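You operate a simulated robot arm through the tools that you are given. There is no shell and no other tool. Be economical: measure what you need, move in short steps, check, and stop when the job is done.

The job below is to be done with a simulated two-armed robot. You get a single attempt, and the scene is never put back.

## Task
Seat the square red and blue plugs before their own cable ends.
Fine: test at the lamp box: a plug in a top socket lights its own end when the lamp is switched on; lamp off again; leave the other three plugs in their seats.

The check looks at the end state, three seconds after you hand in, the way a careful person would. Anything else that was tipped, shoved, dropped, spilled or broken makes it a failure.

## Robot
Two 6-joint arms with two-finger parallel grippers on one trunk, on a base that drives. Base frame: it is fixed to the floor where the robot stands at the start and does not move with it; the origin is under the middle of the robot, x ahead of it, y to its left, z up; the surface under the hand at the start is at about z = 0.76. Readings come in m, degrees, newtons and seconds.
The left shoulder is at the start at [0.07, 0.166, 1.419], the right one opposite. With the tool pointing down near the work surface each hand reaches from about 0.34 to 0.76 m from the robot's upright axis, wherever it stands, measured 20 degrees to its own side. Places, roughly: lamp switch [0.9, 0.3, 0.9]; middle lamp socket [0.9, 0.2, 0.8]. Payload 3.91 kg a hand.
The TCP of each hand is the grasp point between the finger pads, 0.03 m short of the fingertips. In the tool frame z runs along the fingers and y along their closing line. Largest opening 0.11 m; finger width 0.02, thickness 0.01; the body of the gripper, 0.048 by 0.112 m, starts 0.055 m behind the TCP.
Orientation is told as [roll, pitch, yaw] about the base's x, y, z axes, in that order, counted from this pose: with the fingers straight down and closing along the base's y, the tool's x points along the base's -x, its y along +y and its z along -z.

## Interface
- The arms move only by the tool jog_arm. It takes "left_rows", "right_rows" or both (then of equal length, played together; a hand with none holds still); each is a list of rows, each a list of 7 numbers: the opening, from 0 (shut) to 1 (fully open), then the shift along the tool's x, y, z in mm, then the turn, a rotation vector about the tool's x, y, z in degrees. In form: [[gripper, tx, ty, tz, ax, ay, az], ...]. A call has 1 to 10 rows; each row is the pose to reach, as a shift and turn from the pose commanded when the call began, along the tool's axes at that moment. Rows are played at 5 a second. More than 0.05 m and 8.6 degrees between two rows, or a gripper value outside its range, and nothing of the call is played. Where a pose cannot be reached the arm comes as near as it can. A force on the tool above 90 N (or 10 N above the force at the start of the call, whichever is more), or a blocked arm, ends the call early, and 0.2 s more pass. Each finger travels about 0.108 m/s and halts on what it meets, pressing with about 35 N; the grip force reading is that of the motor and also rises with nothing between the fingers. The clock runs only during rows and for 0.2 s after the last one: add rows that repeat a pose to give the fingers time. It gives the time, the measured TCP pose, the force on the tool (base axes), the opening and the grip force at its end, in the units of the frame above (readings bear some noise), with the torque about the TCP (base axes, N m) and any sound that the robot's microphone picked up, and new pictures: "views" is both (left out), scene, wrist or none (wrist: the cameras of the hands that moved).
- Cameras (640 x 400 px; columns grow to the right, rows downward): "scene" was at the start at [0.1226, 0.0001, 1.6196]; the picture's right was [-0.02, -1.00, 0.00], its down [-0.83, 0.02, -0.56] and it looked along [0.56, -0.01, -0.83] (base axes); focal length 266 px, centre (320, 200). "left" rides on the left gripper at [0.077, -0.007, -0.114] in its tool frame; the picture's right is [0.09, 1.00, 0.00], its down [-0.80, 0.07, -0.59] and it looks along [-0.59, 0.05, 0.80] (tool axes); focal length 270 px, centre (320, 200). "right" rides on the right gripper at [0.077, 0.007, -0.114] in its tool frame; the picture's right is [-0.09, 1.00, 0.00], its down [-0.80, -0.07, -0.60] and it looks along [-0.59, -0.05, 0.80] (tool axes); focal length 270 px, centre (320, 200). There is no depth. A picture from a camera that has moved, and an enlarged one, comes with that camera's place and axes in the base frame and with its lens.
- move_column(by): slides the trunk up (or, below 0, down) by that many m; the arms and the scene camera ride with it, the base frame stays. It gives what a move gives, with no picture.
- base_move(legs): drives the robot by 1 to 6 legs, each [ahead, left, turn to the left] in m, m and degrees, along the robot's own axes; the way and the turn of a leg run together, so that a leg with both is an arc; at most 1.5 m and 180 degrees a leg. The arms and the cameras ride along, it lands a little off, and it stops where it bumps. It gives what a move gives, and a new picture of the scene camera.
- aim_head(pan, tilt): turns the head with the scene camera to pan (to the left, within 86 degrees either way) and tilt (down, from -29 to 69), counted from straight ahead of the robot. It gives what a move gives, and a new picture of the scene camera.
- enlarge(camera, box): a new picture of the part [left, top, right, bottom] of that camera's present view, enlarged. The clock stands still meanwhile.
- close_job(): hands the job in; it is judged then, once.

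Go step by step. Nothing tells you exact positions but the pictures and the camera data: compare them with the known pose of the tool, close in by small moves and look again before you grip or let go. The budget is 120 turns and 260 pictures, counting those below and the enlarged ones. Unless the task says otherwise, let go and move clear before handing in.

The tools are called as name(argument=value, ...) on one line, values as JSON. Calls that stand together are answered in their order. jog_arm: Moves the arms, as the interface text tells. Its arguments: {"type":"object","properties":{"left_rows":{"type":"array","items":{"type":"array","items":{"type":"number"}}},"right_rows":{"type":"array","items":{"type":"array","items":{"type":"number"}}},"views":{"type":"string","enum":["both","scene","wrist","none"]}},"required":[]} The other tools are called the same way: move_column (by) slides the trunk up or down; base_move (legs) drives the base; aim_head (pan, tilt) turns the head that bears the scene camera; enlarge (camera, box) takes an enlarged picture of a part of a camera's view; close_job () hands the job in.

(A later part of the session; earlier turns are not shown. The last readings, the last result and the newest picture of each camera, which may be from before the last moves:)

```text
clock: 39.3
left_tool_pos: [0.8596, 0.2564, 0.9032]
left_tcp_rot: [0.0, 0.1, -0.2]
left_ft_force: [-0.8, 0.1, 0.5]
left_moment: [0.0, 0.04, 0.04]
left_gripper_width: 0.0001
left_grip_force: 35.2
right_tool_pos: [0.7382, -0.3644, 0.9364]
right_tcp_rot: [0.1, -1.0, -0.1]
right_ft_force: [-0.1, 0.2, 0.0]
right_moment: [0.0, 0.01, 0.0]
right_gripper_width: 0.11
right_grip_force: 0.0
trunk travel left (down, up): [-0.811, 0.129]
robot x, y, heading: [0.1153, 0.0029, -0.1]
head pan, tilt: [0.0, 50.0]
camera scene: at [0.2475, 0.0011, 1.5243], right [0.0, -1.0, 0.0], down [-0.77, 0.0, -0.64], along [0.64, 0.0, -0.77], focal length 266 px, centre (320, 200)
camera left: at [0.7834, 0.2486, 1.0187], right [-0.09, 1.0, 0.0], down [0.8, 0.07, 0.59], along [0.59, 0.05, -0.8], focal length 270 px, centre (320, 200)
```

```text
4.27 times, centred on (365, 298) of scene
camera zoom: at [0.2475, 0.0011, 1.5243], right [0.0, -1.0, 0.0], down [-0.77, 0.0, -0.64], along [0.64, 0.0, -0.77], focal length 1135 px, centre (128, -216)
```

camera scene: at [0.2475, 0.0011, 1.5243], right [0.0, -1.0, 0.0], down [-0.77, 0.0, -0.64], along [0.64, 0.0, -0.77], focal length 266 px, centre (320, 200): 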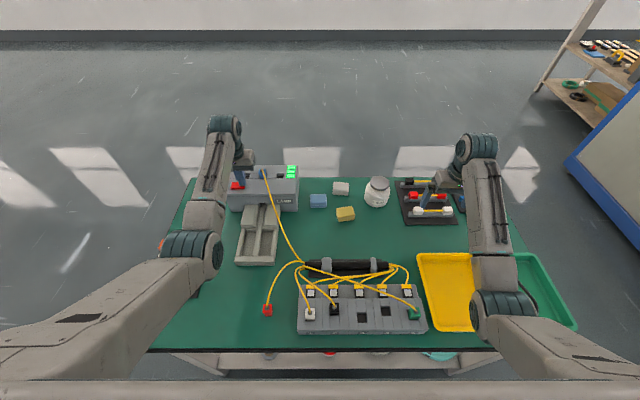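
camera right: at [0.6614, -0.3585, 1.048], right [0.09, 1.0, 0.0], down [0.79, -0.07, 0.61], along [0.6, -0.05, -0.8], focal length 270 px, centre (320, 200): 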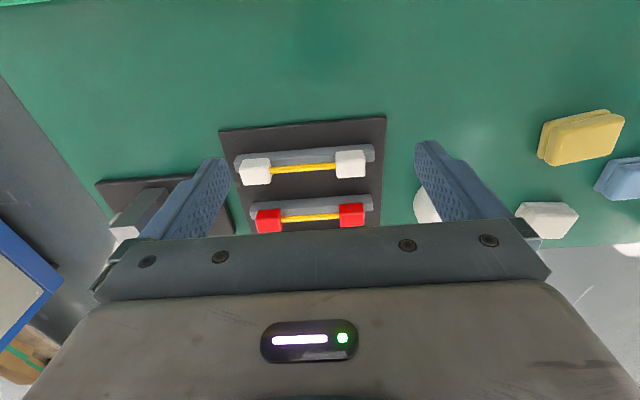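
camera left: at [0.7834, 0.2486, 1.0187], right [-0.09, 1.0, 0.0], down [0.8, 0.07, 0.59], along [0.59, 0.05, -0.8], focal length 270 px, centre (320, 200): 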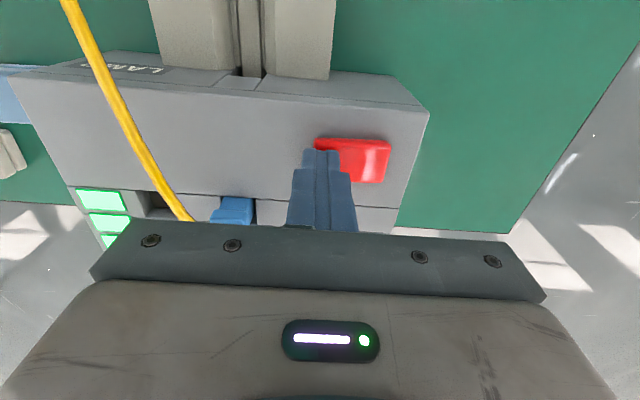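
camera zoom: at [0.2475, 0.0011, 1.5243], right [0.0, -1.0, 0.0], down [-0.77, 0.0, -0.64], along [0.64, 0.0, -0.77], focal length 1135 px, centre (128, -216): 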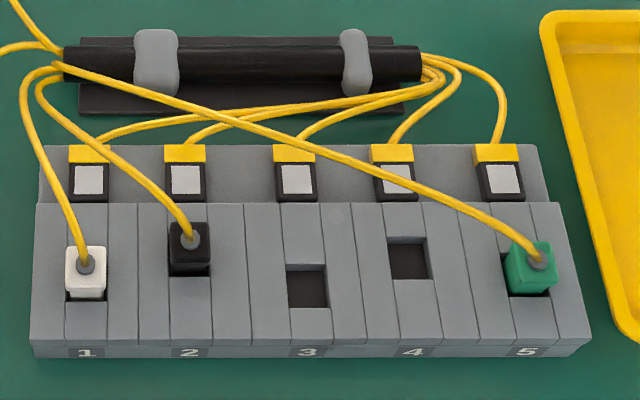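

The tip touches just now; I press further in small steps.

jog_arm(left_rows=[[0, 0, 0, 3, 0, 0, 0], [0, 0, 0, 6, 0, 0, 0], [0, 0, 0, 9, 0, 0, 0], [0, 0, 0, 9, 0, 0, 0]], views="none")

enlarge(camera="scene", box=[220, 150, 300, 200])

enlarge(camera="scene", box=[290, 255, 440, 340])

```text
clock: 40.3
left_tool_pos: [0.8588, 0.2548, 0.9002]
left_tcp_rot: [0.1, -0.3, 0.0]
left_ft_force: [3.9, 1.9, 24.9]
left_moment: [0.26, -0.02, -0.03]
left_gripper_width: 0.0
left_grip_force: 35.0
right_tool_pos: [0.7354, -0.3659, 0.9373]
right_tcp_rot: [0.2, -1.2, -0.2]
right_ft_force: [0.8, -0.4, -0.6]
right_moment: [0.0, 0.0, 0.0]
right_gripper_width: 0.11
right_grip_force: 0.0
trunk travel left (down, up): [-0.811, 0.129]
robot x, y, heading: [0.1161, 0.0006, -0.1]
head pan, tilt: [0.0, 50.0]
```

```text
8.00 times, centred on (260, 175) of scene
camera zoom: at [0.2432, -0.0003, 1.5249], right [0.0, -1.0, 0.0], down [-0.76, 0.0, -0.65], along [0.65, 0.0, -0.76], focal length 2127 px, centre (800, 400)
```

zoom: 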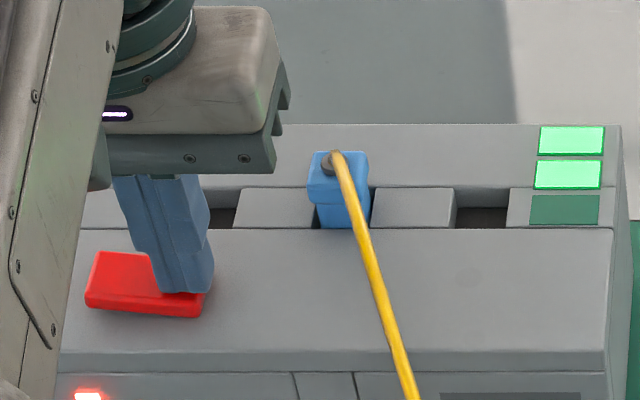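

```text
4.27 times, centred on (365, 298) of scene
camera zoom: at [0.2432, -0.0003, 1.5249], right [0.0, -1.0, 0.0], down [-0.76, 0.0, -0.65], along [0.65, 0.0, -0.76], focal length 1135 px, centre (128, -216)
```

zoom: 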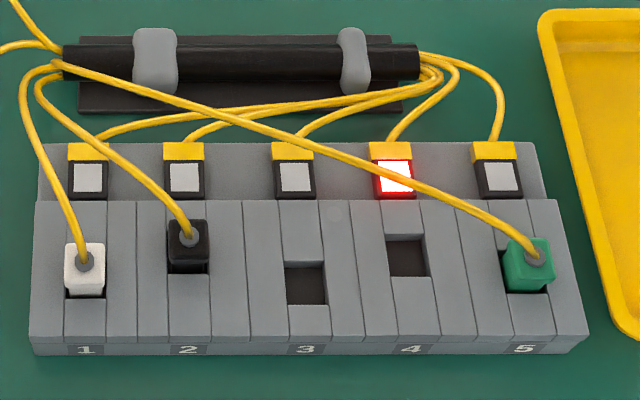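

End 4 lights: blue belongs to seat 4, so red goes to seat 3. One green charge was spent; I now switch off by pressing the outer end of the rocker.

jog_arm(left_rows=[[0, 0, 0, -10, 0, 0, 0], [0, 0, 18, -25, 0, 0, 0], [0, 0, 37, -25, 0, 0, 0], [0, 0, 37, -12, 0, 0, 0], [0, 0, 37, -5, 0, 0, 0], [0, 0, 37, 0, 0, 0, 0], [0, 0, 37, 4, 0, 0, 0], [0, 0, 37, 7, 0, 0, 0], [0, 0, 37, 7, 0, 0, 0]], views="wrist")

enlarge(camera="scene", box=[220, 150, 300, 200])

enlarge(camera="scene", box=[290, 255, 440, 340])

```text
clock: 42.3
left_tool_pos: [0.8598, 0.2932, 0.9012]
left_tcp_rot: [0.2, -1.0, 0.0]
left_ft_force: [9.1, 10.3, 52.9]
left_moment: [-0.14, -0.01, 0.08]
left_gripper_width: 0.0003
left_grip_force: 35.2
right_tool_pos: [0.7338, -0.3654, 0.9387]
right_tcp_rot: [0.2, -1.2, 0.0]
right_ft_force: [-0.7, -0.5, -0.2]
right_moment: [0.0, -0.01, 0.01]
right_gripper_width: 0.1103
right_grip_force: 0.1
trunk travel left (down, up): [-0.811, 0.129]
robot x, y, heading: [0.1194, -0.0002, -0.2]
head pan, tilt: [0.0, 50.0]
camera left: at [0.7818, 0.2861, 1.0135], right [-0.09, 1.0, 0.0], down [0.79, 0.07, 0.61], along [0.61, 0.05, -0.79], focal length 270 px, centre (320, 200)
```

left: 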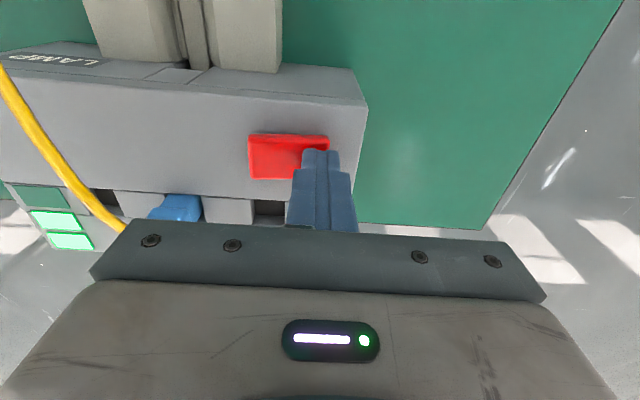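

```text
8.00 times, centred on (260, 175) of scene
camera zoom: at [0.2384, -0.0004, 1.5254], right [0.0, -1.0, 0.0], down [-0.76, 0.0, -0.65], along [0.65, 0.0, -0.76], focal length 2127 px, centre (800, 400)
```

zoom: 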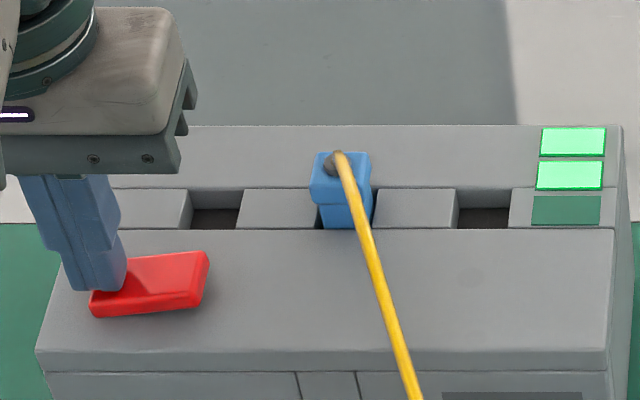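

```text
4.27 times, centred on (365, 298) of scene
camera zoom: at [0.2384, -0.0004, 1.5254], right [0.0, -1.0, 0.0], down [-0.76, 0.0, -0.65], along [0.65, 0.0, -0.76], focal length 1135 px, centre (128, -216)
```

zoom: 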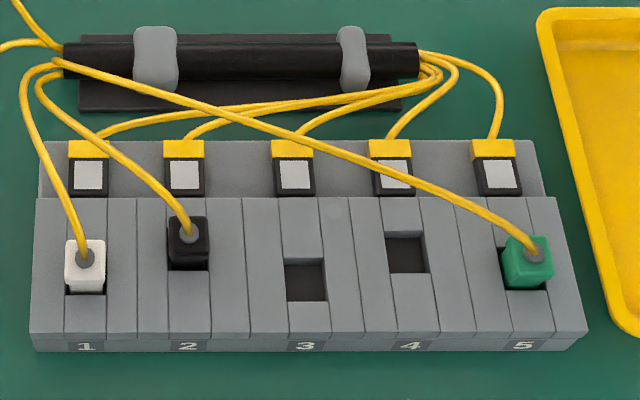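

Lamp off, end 4 dark. Now I raise and go back to fetch the blue plug.

jog_arm(left_rows=[[0, 0, 0, -20, 0, 0, 0], [0, 0, 0, -50, 0, 0, 0], [0.4, 0, -35, -75, 0, 0, 0], [0.4, -10, -75, -75, 0, 0, 0], [0.4, -35, -92, -75, 0, 0, 0], [0.4, -46, -92, -60, 0, 0, 0], [0.4, -46, -92, -60, 0, 0, 0]], views="wrist")

enlarge(camera="left", box=[220, 90, 420, 215])

```text
clock: 43.9
left_tool_pos: [0.9081, 0.2012, 0.9481]
left_tcp_rot: [0.0, 0.2, -0.2]
left_ft_force: [-0.2, 0.4, -0.8]
left_moment: [0.0, 0.02, 0.01]
left_gripper_width: 0.0441
left_grip_force: 0.1
right_tool_pos: [0.7371, -0.3655, 0.9352]
right_tcp_rot: [0.2, -0.9, -0.1]
right_ft_force: [-0.1, 0.3, 0.7]
right_moment: [-0.02, 0.01, 0.02]
right_gripper_width: 0.1097
right_grip_force: 0.0
trunk travel left (down, up): [-0.811, 0.129]
robot x, y, heading: [0.1174, -0.0043, -0.1]
head pan, tilt: [0.0, 50.0]
camera left: at [0.8328, 0.1945, 1.0623], right [-0.09, 1.0, 0.0], down [0.8, 0.07, 0.59], along [0.59, 0.05, -0.8], focal length 270 px, centre (320, 200)
```

left: 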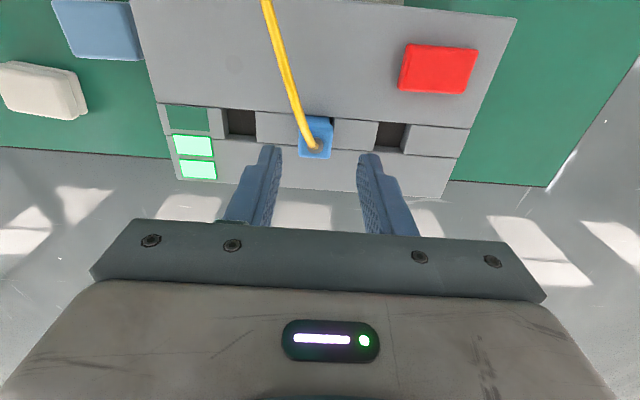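

```text
3.20 times, centred on (320, 152) of left
camera zoom: at [0.8328, 0.1945, 1.0623], right [-0.09, 1.0, 0.0], down [0.8, 0.07, 0.59], along [0.59, 0.05, -0.8], focal length 865 px, centre (320, 352)
```

zoom: 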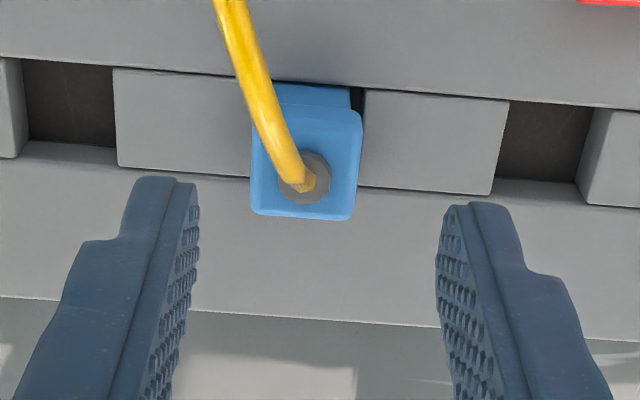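

jog_arm(left_rows=[[0.4, -1, -2, 25, 0, 0, 0], [0.4, -1, -2, 45, 0, 0, 0], [0.4, -1, -2, 53, 0, 0, 0], [0.4, -1, -2, 53, 0, 0, 0]], views="wrist")

enlarge(camera="left", box=[220, 90, 420, 215])

```text
clock: 44.9
left_tool_pos: [0.9072, 0.1996, 0.8948]
left_tcp_rot: [0.0, 0.1, -0.1]
left_ft_force: [-0.5, 0.8, -0.3]
left_moment: [0.02, 0.02, 0.0]
left_gripper_width: 0.044
left_grip_force: 0.1
right_tool_pos: [0.7379, -0.3651, 0.9353]
right_tcp_rot: [0.2, -0.9, -0.1]
right_ft_force: [0.4, -0.2, -0.5]
right_moment: [-0.01, -0.03, -0.02]
right_gripper_width: 0.11
right_grip_force: 0.0
trunk travel left (down, up): [-0.811, 0.129]
robot x, y, heading: [0.1214, 0.0007, -0.3]
head pan, tilt: [0.0, 50.0]
camera left: at [0.8318, 0.1918, 1.0099], right [-0.09, 1.0, 0.0], down [0.8, 0.07, 0.59], along [0.59, 0.05, -0.81], focal length 270 px, centre (320, 200)
```

left: 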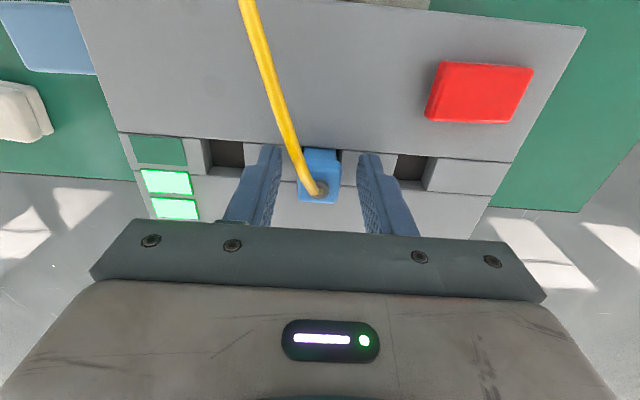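

```text
3.20 times, centred on (320, 152) of left
camera zoom: at [0.8318, 0.1918, 1.0099], right [-0.09, 1.0, 0.0], down [0.8, 0.07, 0.59], along [0.59, 0.05, -0.81], focal length 865 px, centre (320, 352)
```

zoom: 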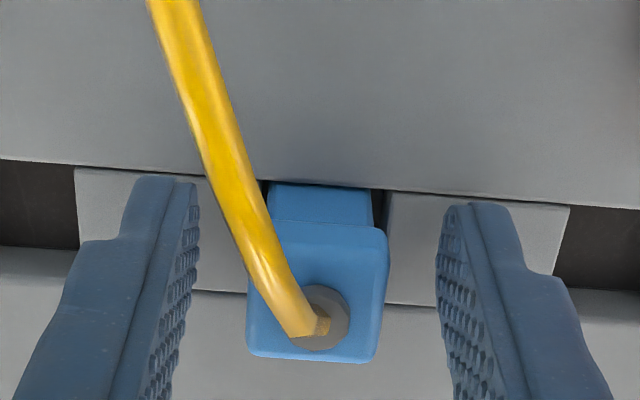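

Same pose relative to the plug as when it was set in. I grip it, lift straight out and draw it back above the table.

jog_arm(left_rows=[[0.1, 0, 0, 0, 0, 0, 0], [0.1, 0, 0, 0, 0, 0, 0], [0.1, 0, 0, 0, 0, 0, 0], [0.1, 0, 0, -15, 0, 0, 0], [0.1, 0, 0, -35, 0, 0, 0], [0.1, 0, 0, -70, 0, 0, 0], [0.1, 30, 0, -80, 0, 0, 0], [0.1, 70, 0, -85, 0, 0, 0], [0.1, 110, 0, -85, 0, 0, 0], [0.1, 110, 0, -85, 0, 0, 0]], views="wrist")

enlarge(camera="left", box=[220, 90, 420, 215])

enlarge(camera="scene", box=[210, 130, 330, 280])

```text
clock: 47.1
left_tool_pos: [0.8107, 0.2014, 0.9667]
left_tcp_rot: [0.0, 0.0, -0.1]
left_ft_force: [-0.3, 0.1, -0.4]
left_moment: [0.02, 0.04, 0.0]
left_gripper_width: 0.0225
left_grip_force: 34.7
left hand out of reach, approached as far as the arm can: row 9, 10
right_tool_pos: [0.738, -0.3654, 0.935]
right_tcp_rot: [0.1, -0.9, -0.2]
right_ft_force: [0.2, -0.3, 0.4]
right_moment: [0.01, 0.02, 0.02]
right_gripper_width: 0.1101
right_grip_force: 0.1
trunk travel left (down, up): [-0.811, 0.129]
robot x, y, heading: [0.1204, 0.0008, -0.3]
head pan, tilt: [0.0, 50.0]
camera left: at [0.7345, 0.1946, 1.0819], right [-0.09, 1.0, 0.0], down [0.8, 0.07, 0.59], along [0.59, 0.05, -0.8], focal length 270 px, centre (320, 200)
```

left: 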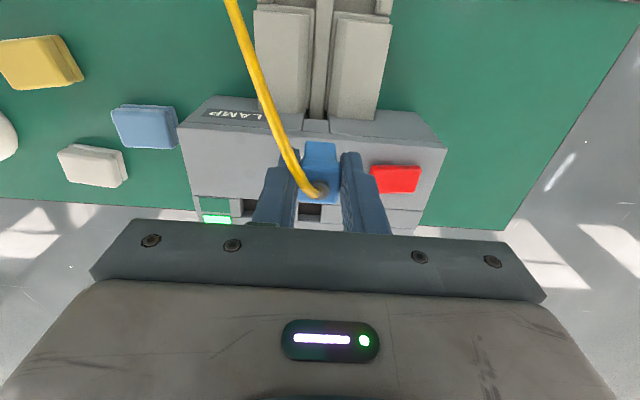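

```text
3.20 times, centred on (320, 152) of left
camera zoom: at [0.7345, 0.1946, 1.0819], right [-0.09, 1.0, 0.0], down [0.8, 0.07, 0.59], along [0.59, 0.05, -0.8], focal length 865 px, centre (320, 352)
```

zoom: 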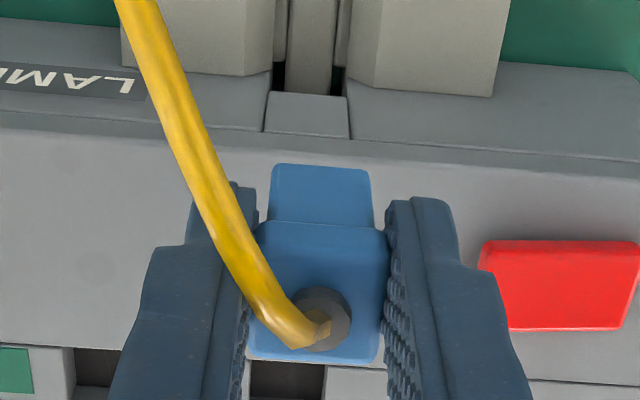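

```text
2.67 times, centred on (270, 205) of scene
camera zoom: at [0.2484, 0.0013, 1.5242], right [0.0, -1.0, 0.0], down [-0.77, 0.0, -0.64], along [0.64, 0.0, -0.77], focal length 709 px, centre (453, 187)
```

zoom: 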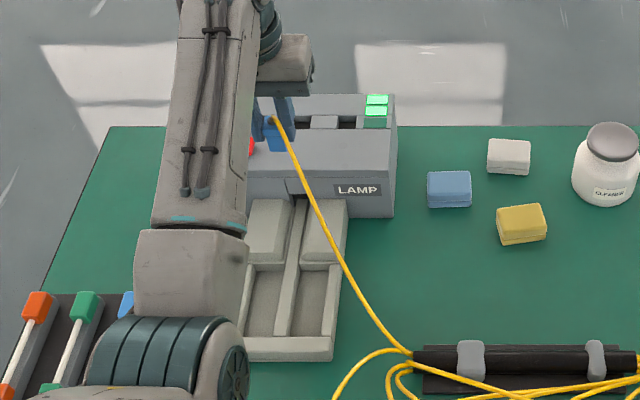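

Near the robot this hand height needs a higher shoulder, so I raise the trunk back, drive back 0.12 m and strafe right so the left arm faces the seats.

move_column(by=0.1)

base_move(legs=[[-0.12, 0, 0], [0, -0.18, 0], [0, -0.18, 0]])

```text
clock: 48.4
left_tool_pos: [0.8101, 0.201, 1.0665]
left_tcp_rot: [0.0, -0.1, -0.1]
left_ft_force: [-0.2, -0.3, -0.9]
left_moment: [-0.01, 0.03, -0.03]
left_gripper_width: 0.0225
left_grip_force: 35.0
right_tool_pos: [0.7384, -0.3651, 1.0353]
right_tcp_rot: [0.1, -0.9, 0.0]
right_ft_force: [0.9, -0.2, -0.3]
right_moment: [0.01, 0.02, -0.04]
right_gripper_width: 0.11
right_grip_force: 0.1
trunk travel left (down, up): [-0.911, 0.029]
robot x, y, heading: [0.1207, -0.0011, -0.3]
head pan, tilt: [0.0, 50.0]
```

```text
clock: 51.9
left_tool_pos: [0.6911, -0.1704, 1.067]
left_tcp_rot: [-0.3, 0.1, -0.6]
left_ft_force: [0.2, 1.2, 0.3]
left_moment: [-0.02, 0.0, 0.04]
left_gripper_width: 0.0228
left_grip_force: 35.1
right_tool_pos: [0.6128, -0.7366, 1.0364]
right_tcp_rot: [-0.1, -0.9, -0.6]
right_ft_force: [1.0, -0.8, 0.7]
right_moment: [-0.02, 0.02, 0.03]
right_gripper_width: 0.1099
right_grip_force: 0.0
trunk travel left (down, up): [-0.911, 0.029]
robot x, y, heading: [-0.0003, -0.3679, -0.6]
head pan, tilt: [0.0, 50.0]
camera scene: at [0.1257, -0.364, 1.6242], right [-0.01, -1.0, 0.0], down [-0.77, 0.01, -0.64], along [0.64, -0.01, -0.77], focal length 266 px, centre (320, 200)
```

scene: 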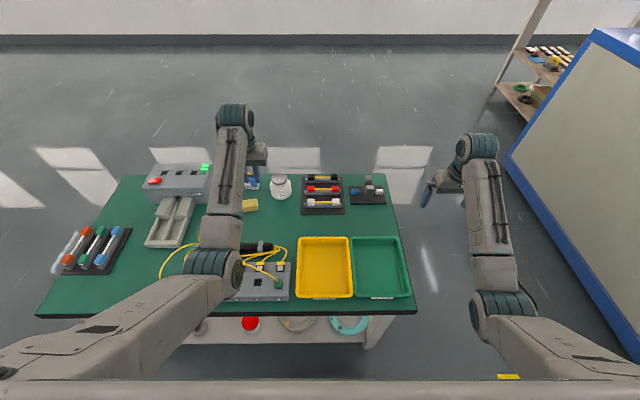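

Good position. I bring the blue plug back above the block near seat 4.

jog_arm(left_rows=[[0.1, 35, 0, 20, 0, 0, 0.3], [0.1, 70, 0, 40, 0, 0, 0.6], [0.1, 105, 0, 60, 0, 0, 0.6], [0.1, 140, 0, 80, 0, 0, 0.6], [0.1, 175, 0, 100, 0, 0, 0.6], [0.1, 200, 0, 120, 0, 0, 0.6], [0.1, 205, 0, 125, 0, 0, 0.6], [0.1, 205, 0, 125, 0, 0, 0.6]], views="both")

enlarge(camera="left", box=[160, 0, 480, 220])

```text
clock: 53.7
left_tool_pos: [0.4818, -0.1715, 0.9406]
left_tcp_rot: [0.1, 0.0, -1.2]
left_ft_force: [0.1, -0.9, -0.1]
left_moment: [-0.02, -0.01, 0.0]
left_gripper_width: 0.0228
left_grip_force: 35.3
left hand out of reach, approached as far as the arm can: row 1, 2, 3, 4
right_tool_pos: [0.6129, -0.7387, 1.0346]
right_tcp_rot: [0.0, -0.8, -0.5]
right_ft_force: [0.4, 0.0, -0.6]
right_moment: [0.0, 0.02, 0.0]
right_gripper_width: 0.1105
right_grip_force: 0.0
trunk travel left (down, up): [-0.911, 0.029]
robot x, y, heading: [-0.0005, -0.3706, -0.6]
head pan, tilt: [0.0, 50.0]
camera scene: at [0.1258, -0.3689, 1.6242], right [-0.01, -1.0, 0.0], down [-0.77, 0.01, -0.64], along [0.64, -0.01, -0.77], focal length 266 px, centre (320, 200)
camera left: at [0.4072, -0.1766, 1.0561], right [-0.07, 1.0, 0.0], down [0.8, 0.05, 0.59], along [0.59, 0.04, -0.8], focal length 270 px, centre (320, 200)
```

scene: 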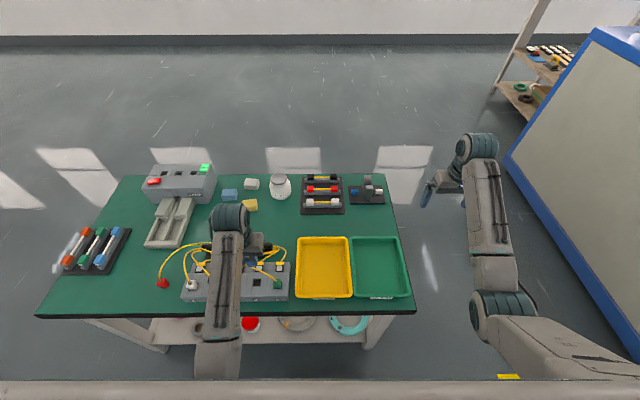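
left: 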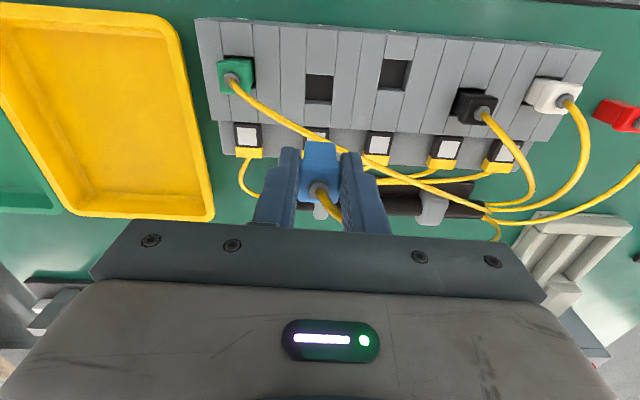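

```text
1.82 times, centred on (320, 110) of left
camera zoom: at [0.4072, -0.1766, 1.0561], right [-0.07, 1.0, 0.0], down [0.8, 0.05, 0.59], along [0.59, 0.04, -0.8], focal length 491 px, centre (320, 364)
```

zoom: 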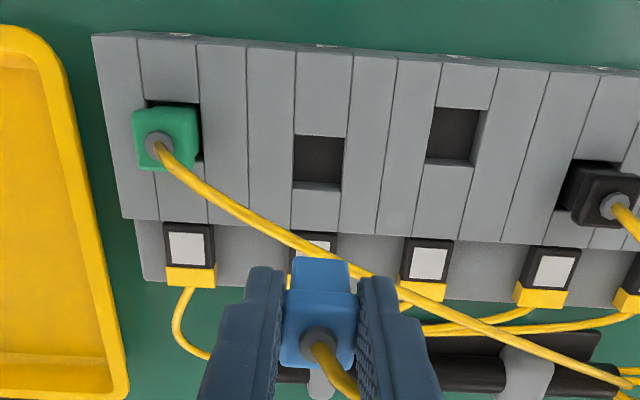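

Seat 4's hole is centred near (0.472, −0.172). The green lead passes behind it at x≈0.50, so it stays clear. I shift forward of it and descend to just above the block.

jog_arm(left_rows=[[0.1, 10, 0, 0, 0, 0, -0.6], [0.1, 18, 0, 5, 0, 0, -1.2], [0.1, 18, 0, 30, 0, 0, -1.2], [0.1, 18, 0, 50, 0, 0, -1.2], [0.1, 18, 0, 50, 0, 0, -1.2]], views="wrist")

enlarge(camera="left", box=[220, 70, 420, 195])

```text
clock: 54.9
left_tool_pos: [0.4659, -0.1707, 0.8906]
left_tcp_rot: [0.0, 0.0, 0.1]
left_ft_force: [0.7, -0.4, -0.5]
left_moment: [-0.01, -0.01, 0.03]
left_gripper_width: 0.0228
left_grip_force: 35.3
right_tool_pos: [0.6125, -0.7404, 1.0364]
right_tcp_rot: [0.1, -0.9, -0.6]
right_ft_force: [-0.8, 0.9, 0.2]
right_moment: [0.04, 0.0, 0.02]
right_gripper_width: 0.1096
right_grip_force: 0.0
trunk travel left (down, up): [-0.911, 0.029]
robot x, y, heading: [0.0001, -0.3697, -0.7]
head pan, tilt: [0.0, 50.0]
camera left: at [0.3905, -0.1785, 1.0063], right [-0.09, 1.0, 0.0], down [0.8, 0.07, 0.59], along [0.59, 0.05, -0.8], focal length 270 px, centre (320, 200)
```

left: 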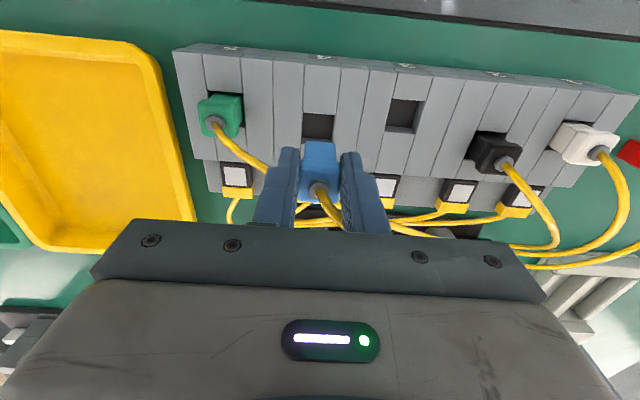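

```text
3.20 times, centred on (320, 132) of left
camera zoom: at [0.3905, -0.1785, 1.0063], right [-0.09, 1.0, 0.0], down [0.8, 0.07, 0.59], along [0.59, 0.05, -0.8], focal length 865 px, centre (320, 416)
```

zoom: 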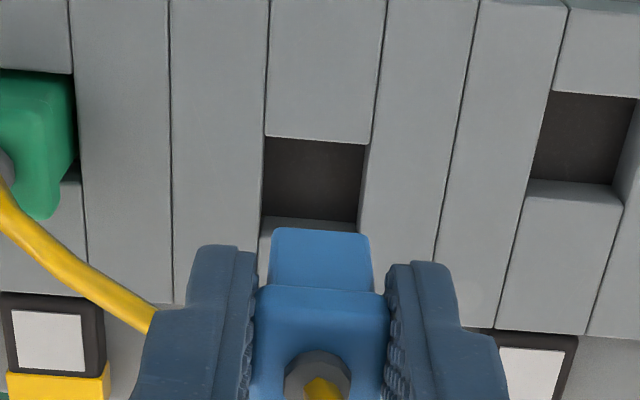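

jog_arm(left_rows=[[0.1, 2, -1, 8, 0, 0, 0], [0.1, 2, -1, 16, 0, 0, 0], [0.1, 2, -1, 21, 0, 0, 0], [0.1, 2, -1, 21, 0, 0, 0]], views="wrist")

enlarge(camera="left", box=[220, 70, 420, 195])

enlarge(camera="scene", box=[170, 230, 310, 310])

```text
clock: 55.9
left_tool_pos: [0.4644, -0.1715, 0.8723]
left_tcp_rot: [0.0, 0.1, 0.0]
left_ft_force: [-0.4, 0.4, 0.2]
left_moment: [-0.02, -0.03, 0.01]
left_gripper_width: 0.0227
left_grip_force: 35.7
right_tool_pos: [0.6132, -0.7399, 1.035]
right_tcp_rot: [0.1, -0.8, -0.6]
right_ft_force: [1.0, -0.5, 0.2]
right_moment: [0.0, 0.02, 0.01]
right_gripper_width: 0.1103
right_grip_force: 0.1
trunk travel left (down, up): [-0.911, 0.029]
robot x, y, heading: [-0.0022, -0.3692, -0.6]
head pan, tilt: [0.0, 50.0]
camera left: at [0.3894, -0.1793, 0.9866], right [-0.09, 1.0, 0.0], down [0.8, 0.07, 0.59], along [0.59, 0.05, -0.8], focal length 270 px, centre (320, 200)
```

left: 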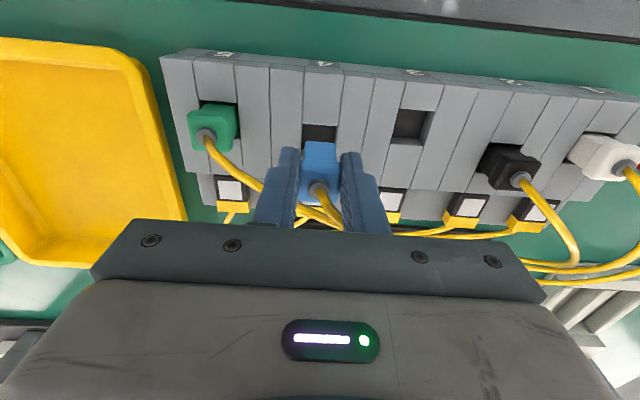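

```text
3.20 times, centred on (320, 132) of left
camera zoom: at [0.3894, -0.1793, 0.9866], right [-0.09, 1.0, 0.0], down [0.8, 0.07, 0.59], along [0.59, 0.05, -0.8], focal length 865 px, centre (320, 416)
```

zoom: 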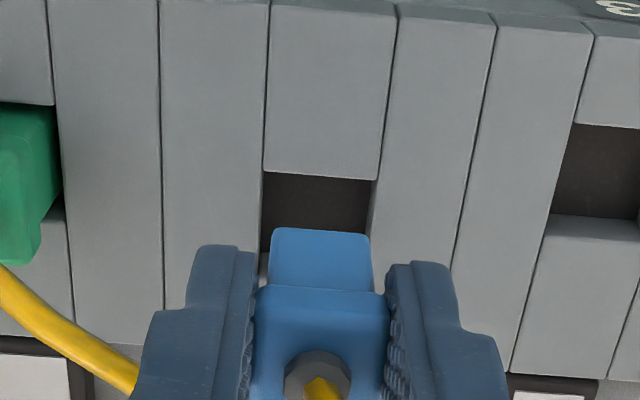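

```text
4.57 times, centred on (240, 270) of scene
camera zoom: at [0.1256, -0.3694, 1.6242], right [-0.01, -1.0, 0.0], down [-0.77, 0.01, -0.64], along [0.64, -0.01, -0.77], focal length 1216 px, centre (686, -120)
```

zoom: 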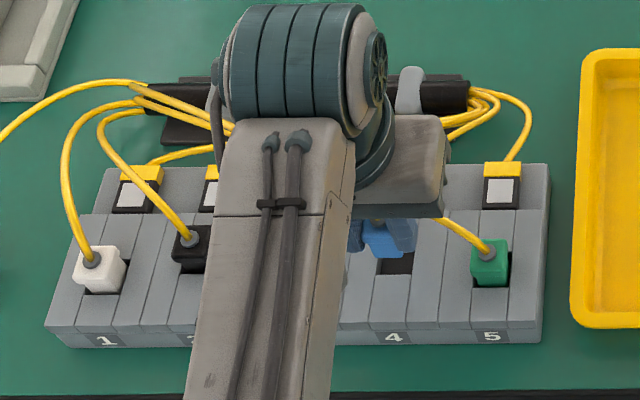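

jog_arm(left_rows=[[0.1, 1.5, 0, 5, 0, 0, 0], [0.1, 1.5, 0, 10, 0, 0, 0], [0.1, 1.5, 0, 14, 0, 0, 0], [0.1, 1.5, 0, 14, 0, 0, 0]], views="none")

enlarge(camera="left", box=[220, 70, 420, 195])

enlarge(camera="scene", box=[230, 260, 290, 300])

```text
clock: 56.9
left_tool_pos: [0.4633, -0.1723, 0.8586]
left_tcp_rot: [0.0, 0.0, 0.0]
left_ft_force: [-1.2, -0.6, 0.3]
left_moment: [0.02, 0.01, 0.01]
left_gripper_width: 0.0228
left_grip_force: 34.5
right_tool_pos: [0.6134, -0.7406, 1.0345]
right_tcp_rot: [0.2, -0.8, -0.6]
right_ft_force: [0.6, 0.3, 0.5]
right_moment: [-0.02, -0.01, 0.02]
right_gripper_width: 0.11
right_grip_force: 0.0
trunk travel left (down, up): [-0.911, 0.029]
robot x, y, heading: [-0.0031, -0.3712, -0.4]
head pan, tilt: [0.0, 50.0]
```

```text
3.20 times, centred on (320, 132) of left
camera zoom: at [0.3877, -0.1786, 0.9732], right [-0.09, 1.0, 0.0], down [0.8, 0.07, 0.59], along [0.59, 0.05, -0.8], focal length 865 px, centre (320, 416)
```

zoom: 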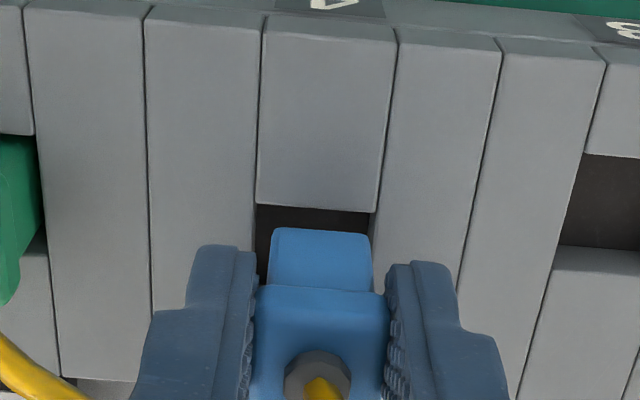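

```text
10.00 times, centred on (260, 280) of scene
camera zoom: at [0.1256, -0.3694, 1.6242], right [-0.01, -1.0, 0.0], down [-0.77, 0.01, -0.64], along [0.64, -0.01, -0.77], focal length 2659 px, centre (920, -600)
```

zoom: 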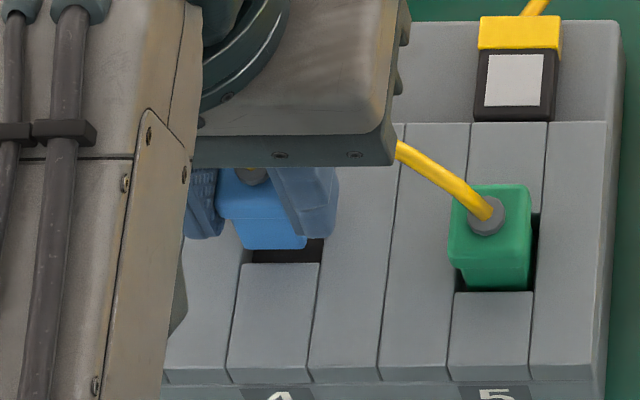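

jog_arm(left_rows=[[0.1, -0.8, -1.7, 0, 0, 0, 0], [0.1, -0.8, -1.7, 4, 0, 0, 0], [0.1, -0.8, -1.7, 8, 0, 0, 0], [0.1, -0.8, -1.7, 11, 0, 0, 0], [0.1, -0.8, -1.7, 11, 0, 0, 0]], views="none")

enlarge(camera="left", box=[220, 70, 420, 195])

enlarge(camera="scene", box=[230, 260, 290, 300])

```text
clock: 58.1
left_tool_pos: [0.4648, -0.1742, 0.8452]
left_tcp_rot: [0.1, 0.0, 0.1]
left_ft_force: [0.5, 0.2, -0.9]
left_moment: [-0.01, -0.01, -0.03]
left_gripper_width: 0.0227
left_grip_force: 35.4
right_tool_pos: [0.6135, -0.7396, 1.0357]
right_tcp_rot: [0.0, -0.9, -0.6]
right_ft_force: [-0.3, -0.2, 0.0]
right_moment: [0.0, -0.01, -0.01]
right_gripper_width: 0.1101
right_grip_force: 0.1
trunk travel left (down, up): [-0.911, 0.029]
robot x, y, heading: [-0.0048, -0.3682, -0.5]
head pan, tilt: [0.0, 50.0]
```

```text
3.20 times, centred on (320, 132) of left
camera zoom: at [0.3887, -0.1807, 0.9606], right [-0.09, 1.0, 0.0], down [0.8, 0.07, 0.59], along [0.59, 0.05, -0.8], focal length 865 px, centre (320, 416)
```

zoom: 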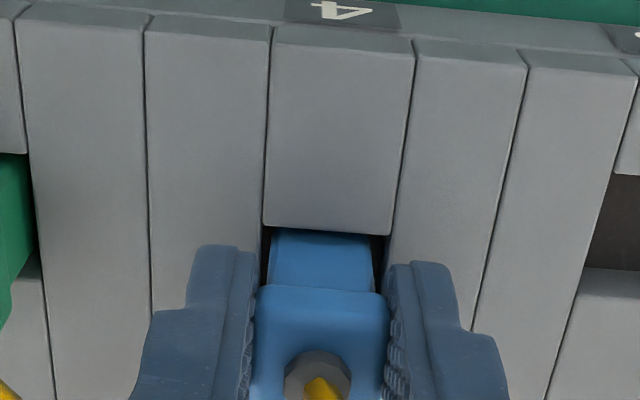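

```text
10.00 times, centred on (260, 280) of scene
camera zoom: at [0.1256, -0.3694, 1.6242], right [-0.01, -1.0, 0.0], down [-0.77, 0.01, -0.64], along [0.64, -0.01, -0.77], focal length 2659 px, centre (920, -600)
```

zoom: 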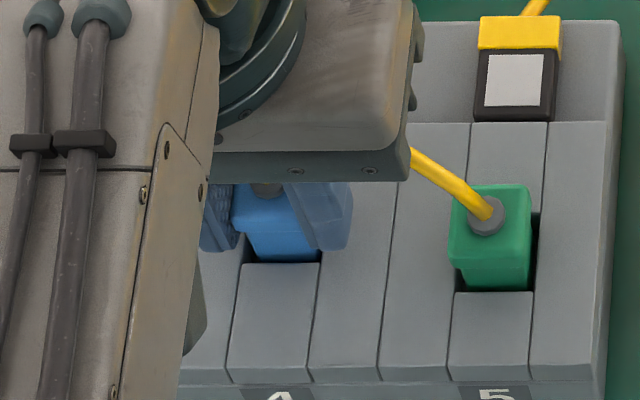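

It is entering the seat without force. I press down until it bottoms.

jog_arm(left_rows=[[0.1, 0, 0, 3, 0, 0, 0], [0.1, 0, 0, 6, 0, 0, 0], [0.1, 0, 0, 9, 0, 0, 0], [0.1, 0, 0, 9, 0, 0, 0]], views="none")

enlarge(camera="left", box=[220, 70, 420, 195])

enlarge(camera="scene", box=[230, 260, 290, 300])

```text
clock: 59.1
left_tool_pos: [0.4627, -0.1736, 0.8423]
left_tcp_rot: [0.1, -0.4, -0.1]
left_ft_force: [0.5, 1.3, 25.7]
left_moment: [0.03, -0.11, 0.05]
left_gripper_width: 0.0226
left_grip_force: 34.8
right_tool_pos: [0.6101, -0.7402, 1.0358]
right_tcp_rot: [0.2, -1.0, -0.6]
right_ft_force: [-0.2, -0.3, -0.1]
right_moment: [0.05, -0.02, 0.01]
right_gripper_width: 0.1101
right_grip_force: 0.0
trunk travel left (down, up): [-0.911, 0.029]
robot x, y, heading: [-0.0033, -0.3691, -0.5]
head pan, tilt: [0.0, 50.0]
```

```text
3.20 times, centred on (320, 132) of left
camera zoom: at [0.3869, -0.1813, 0.9551], right [-0.09, 1.0, 0.0], down [0.8, 0.07, 0.6], along [0.6, 0.05, -0.8], focal length 865 px, centre (320, 416)
```

zoom: 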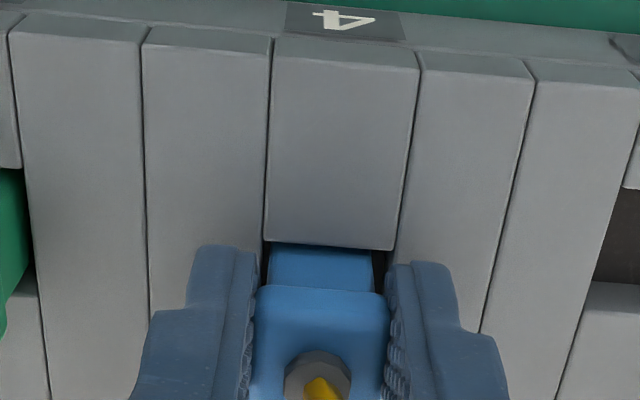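

```text
10.00 times, centred on (260, 280) of scene
camera zoom: at [0.122, -0.3706, 1.6249], right [-0.01, -1.0, 0.0], down [-0.76, 0.01, -0.64], along [0.64, -0.01, -0.76], focal length 2659 px, centre (920, -600)
```

zoom: 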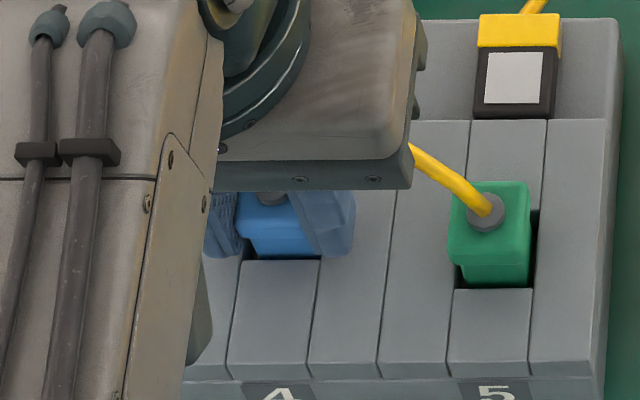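

Bottomed, with cap height like the green one. I relieve, release and rise straight up.

jog_arm(left_rows=[[0.1, 0, 0, -5, 0, 0, 0], [0.33, 0, 0, -6, 0, 0, 0], [0.33, 0, 0, -7, 0, 0, 0], [0.33, 0, 0, -20, 0, 0, 0], [0.33, 0, 0, -50, 0, 0, 0], [0.33, 0, 0, -90, 0, 0, 0], [0.33, 0, 0, -90, 0, 0, 0]], views="wrist")

enlarge(camera="left", box=[160, 0, 480, 220])

```text
clock: 60.7
left_tool_pos: [0.4654, -0.1733, 0.9266]
left_tcp_rot: [0.0, 0.0, -0.1]
left_ft_force: [-0.7, 0.2, -0.2]
left_moment: [0.0, 0.01, 0.0]
left_gripper_width: 0.0365
left_grip_force: 0.0
right_tool_pos: [0.6131, -0.74, 1.0351]
right_tcp_rot: [0.2, -0.8, -0.6]
right_ft_force: [-0.4, 0.1, -0.1]
right_moment: [0.02, 0.02, -0.02]
right_gripper_width: 0.1101
right_grip_force: 0.0
trunk travel left (down, up): [-0.911, 0.029]
robot x, y, heading: [-0.0022, -0.3682, -0.8]
head pan, tilt: [0.0, 50.0]
camera left: at [0.3898, -0.1803, 1.0416], right [-0.09, 1.0, 0.0], down [0.8, 0.07, 0.59], along [0.59, 0.05, -0.8], focal length 270 px, centre (320, 200)
```

left: 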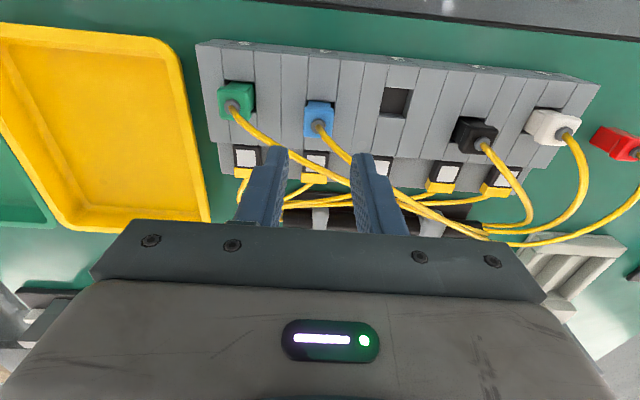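

```text
1.82 times, centred on (320, 110) of left
camera zoom: at [0.3898, -0.1803, 1.0416], right [-0.09, 1.0, 0.0], down [0.8, 0.07, 0.59], along [0.59, 0.05, -0.8], focal length 491 px, centre (320, 364)
```

zoom: 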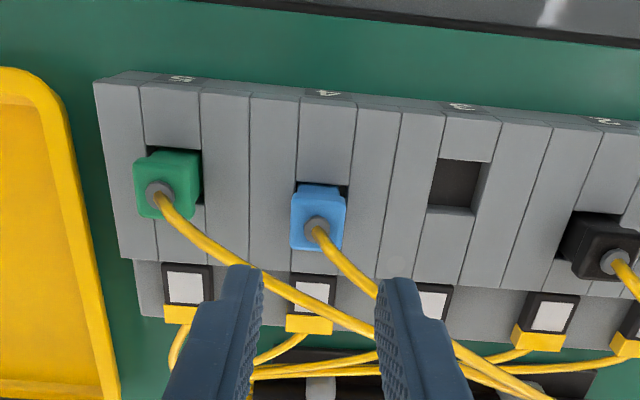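

Blue sits in seat 4. Now I raise a bit more and strafe left 0.29 m towards the red plug.

jog_arm(left_rows=[[0.4, -10, 0, -15, 0, 0, 0], [0.5, -20, 0, -25, 0, 0, 0], [0.5, -20, 0, -25, 0, 0, 0]], views="none")

base_move(legs=[[0, 0.15, 0], [0, 0.14, 0.5]])

enlarge(camera="left", box=[160, 0, 480, 220])

```text
clock: 61.5
left_tool_pos: [0.4835, -0.1718, 0.9519]
left_tcp_rot: [-0.1, 0.0, 0.1]
left_ft_force: [0.0, -0.3, -1.1]
left_moment: [-0.03, -0.03, 0.0]
left_gripper_width: 0.055
left_grip_force: 0.1
right_tool_pos: [0.6135, -0.7402, 1.035]
right_tcp_rot: [0.2, -1.0, -0.6]
right_ft_force: [0.5, -0.4, -1.1]
right_moment: [0.0, -0.01, 0.0]
right_gripper_width: 0.11
right_grip_force: 0.1
trunk travel left (down, up): [-0.911, 0.029]
robot x, y, heading: [-0.0073, -0.3695, -0.6]
head pan, tilt: [0.0, 50.0]
```

```text
clock: 63.8
left_tool_pos: [0.4825, 0.1196, 0.952]
left_tcp_rot: [0.1, 0.0, 0.8]
left_ft_force: [0.6, 0.2, -1.4]
left_moment: [0.02, 0.05, 0.02]
left_gripper_width: 0.0551
left_grip_force: 0.1
right_tool_pos: [0.62, -0.4476, 1.0336]
right_tcp_rot: [0.3, -0.9, 0.1]
right_ft_force: [0.8, 0.2, -0.2]
right_moment: [0.02, 0.0, -0.01]
right_gripper_width: 0.1101
right_grip_force: 0.0
trunk travel left (down, up): [-0.911, 0.029]
robot x, y, heading: [0.0004, -0.0832, 0.1]
head pan, tilt: [0.0, 50.0]
camera scene: at [0.1273, -0.084, 1.6242], right [0.0, -1.0, 0.0], down [-0.77, 0.0, -0.64], along [0.64, 0.0, -0.77], focal length 266 px, centre (320, 200)
```

scene: 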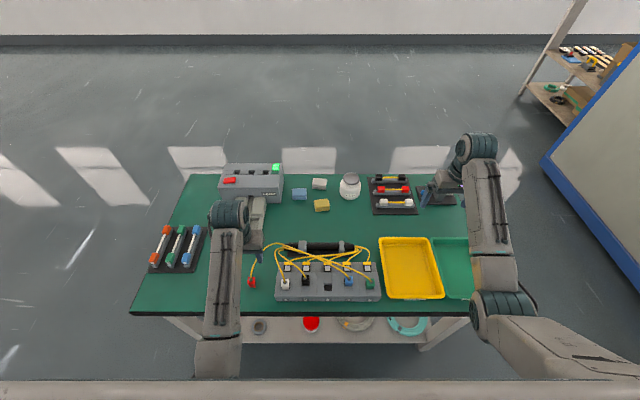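

```text
1.82 times, centred on (320, 110) of left
camera zoom: at [0.4079, 0.111, 1.0665], right [-0.1, 0.99, 0.0], down [0.8, 0.08, 0.59], along [0.59, 0.06, -0.8], focal length 491 px, centre (320, 364)
```

zoom: 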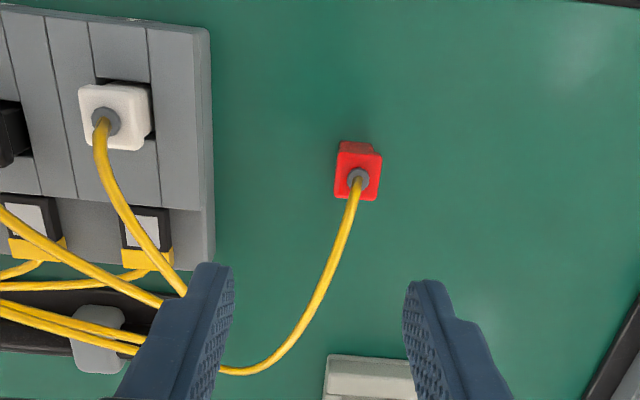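

Red plug is at about (0.477, 0.138). I move over it and descend most of the way to check.

jog_arm(left_rows=[[0.5, 5, 18, 0, 0, 0, 0.8], [0.5, 5, 18, 40, 0, 0, 0.8], [0.5, 5, 18, 80, 0, 0, 0.8], [0.5, 5, 18, 115, 0, 0, 0.8], [0.5, 5, 18, 115, 0, 0, 0.8]], views="wrist")

enlarge(camera="left", box=[240, 100, 400, 220])

```text
clock: 65.0
left_tool_pos: [0.4774, 0.1416, 0.8376]
left_tcp_rot: [0.0, 0.0, 0.1]
left_ft_force: [-0.8, 0.0, -0.2]
left_moment: [-0.01, -0.01, 0.01]
left_gripper_width: 0.0549
left_grip_force: 0.1
right_tool_pos: [0.6191, -0.4462, 1.0364]
right_tcp_rot: [0.1, -0.9, 0.1]
right_ft_force: [0.8, 0.6, -0.5]
right_moment: [-0.01, 0.02, 0.0]
right_gripper_width: 0.11
right_grip_force: 0.1
trunk travel left (down, up): [-0.911, 0.029]
robot x, y, heading: [-0.0019, -0.0855, 0.1]
head pan, tilt: [0.0, 50.0]
camera left: at [0.401, 0.134, 0.9515], right [-0.09, 1.0, 0.0], down [0.8, 0.07, 0.59], along [0.59, 0.05, -0.8], focal length 270 px, centre (320, 200)
```

left: 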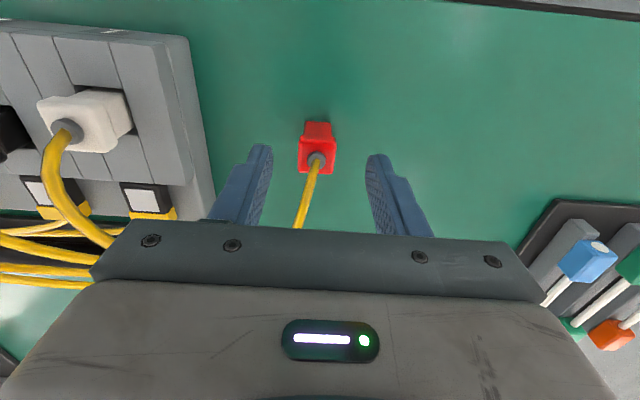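

```text
3.33 times, centred on (320, 160) of left
camera zoom: at [0.401, 0.134, 0.9515], right [-0.09, 1.0, 0.0], down [0.8, 0.07, 0.59], along [0.59, 0.05, -0.8], focal length 901 px, centre (320, 333)
```

zoom: 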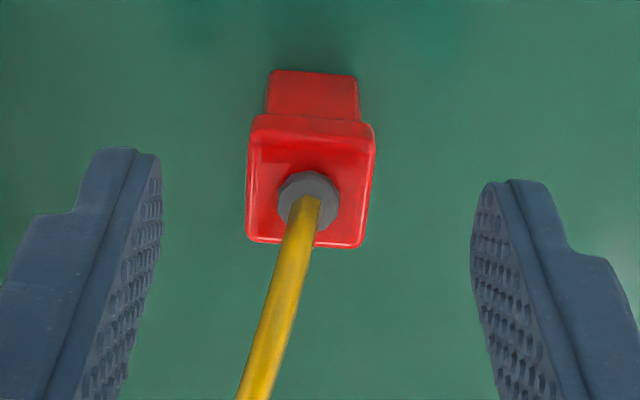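

jog_arm(left_rows=[[0.5, 3, -3, 10, 0, 0, 0], [0.5, 3, -3, 20, 0, 0, 0], [0.3, 3, -3, 20, 0, 0, 0], [0.1, 3, -3, 20, 0, 0, 0], [0.1, 3, -3, 20, 0, 0, 0], [0.1, 3, -3, 20, 0, 0, 0]], views="none")

enlarge(camera="left", box=[240, 100, 400, 220])

```text
clock: 66.4
left_tool_pos: [0.4746, 0.1372, 0.8183]
left_tcp_rot: [0.0, 0.0, -0.1]
left_ft_force: [0.5, 0.1, -0.9]
left_moment: [0.01, -0.01, 0.02]
left_gripper_width: 0.023
left_grip_force: 35.0
right_tool_pos: [0.6193, -0.4456, 1.0341]
right_tcp_rot: [0.1, -0.8, 0.1]
right_ft_force: [-0.3, 0.1, 0.0]
right_moment: [-0.04, 0.0, -0.02]
right_gripper_width: 0.1102
right_grip_force: 0.1
trunk travel left (down, up): [-0.911, 0.029]
robot x, y, heading: [-0.0046, -0.0869, 0.2]
head pan, tilt: [0.0, 50.0]
```

```text
3.33 times, centred on (320, 160) of left
camera zoom: at [0.3989, 0.1297, 0.9329], right [-0.09, 1.0, 0.0], down [0.8, 0.07, 0.59], along [0.59, 0.05, -0.8], focal length 901 px, centre (320, 333)
```

zoom: 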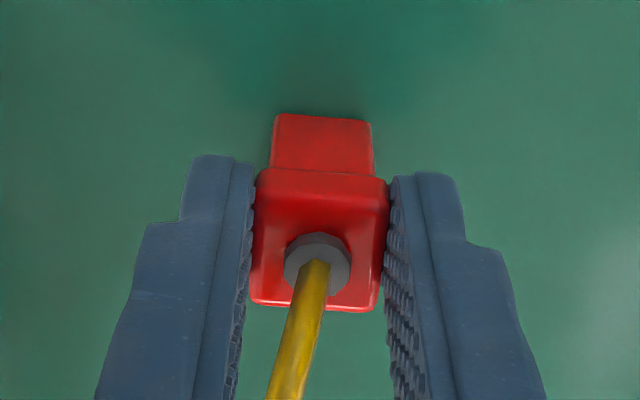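

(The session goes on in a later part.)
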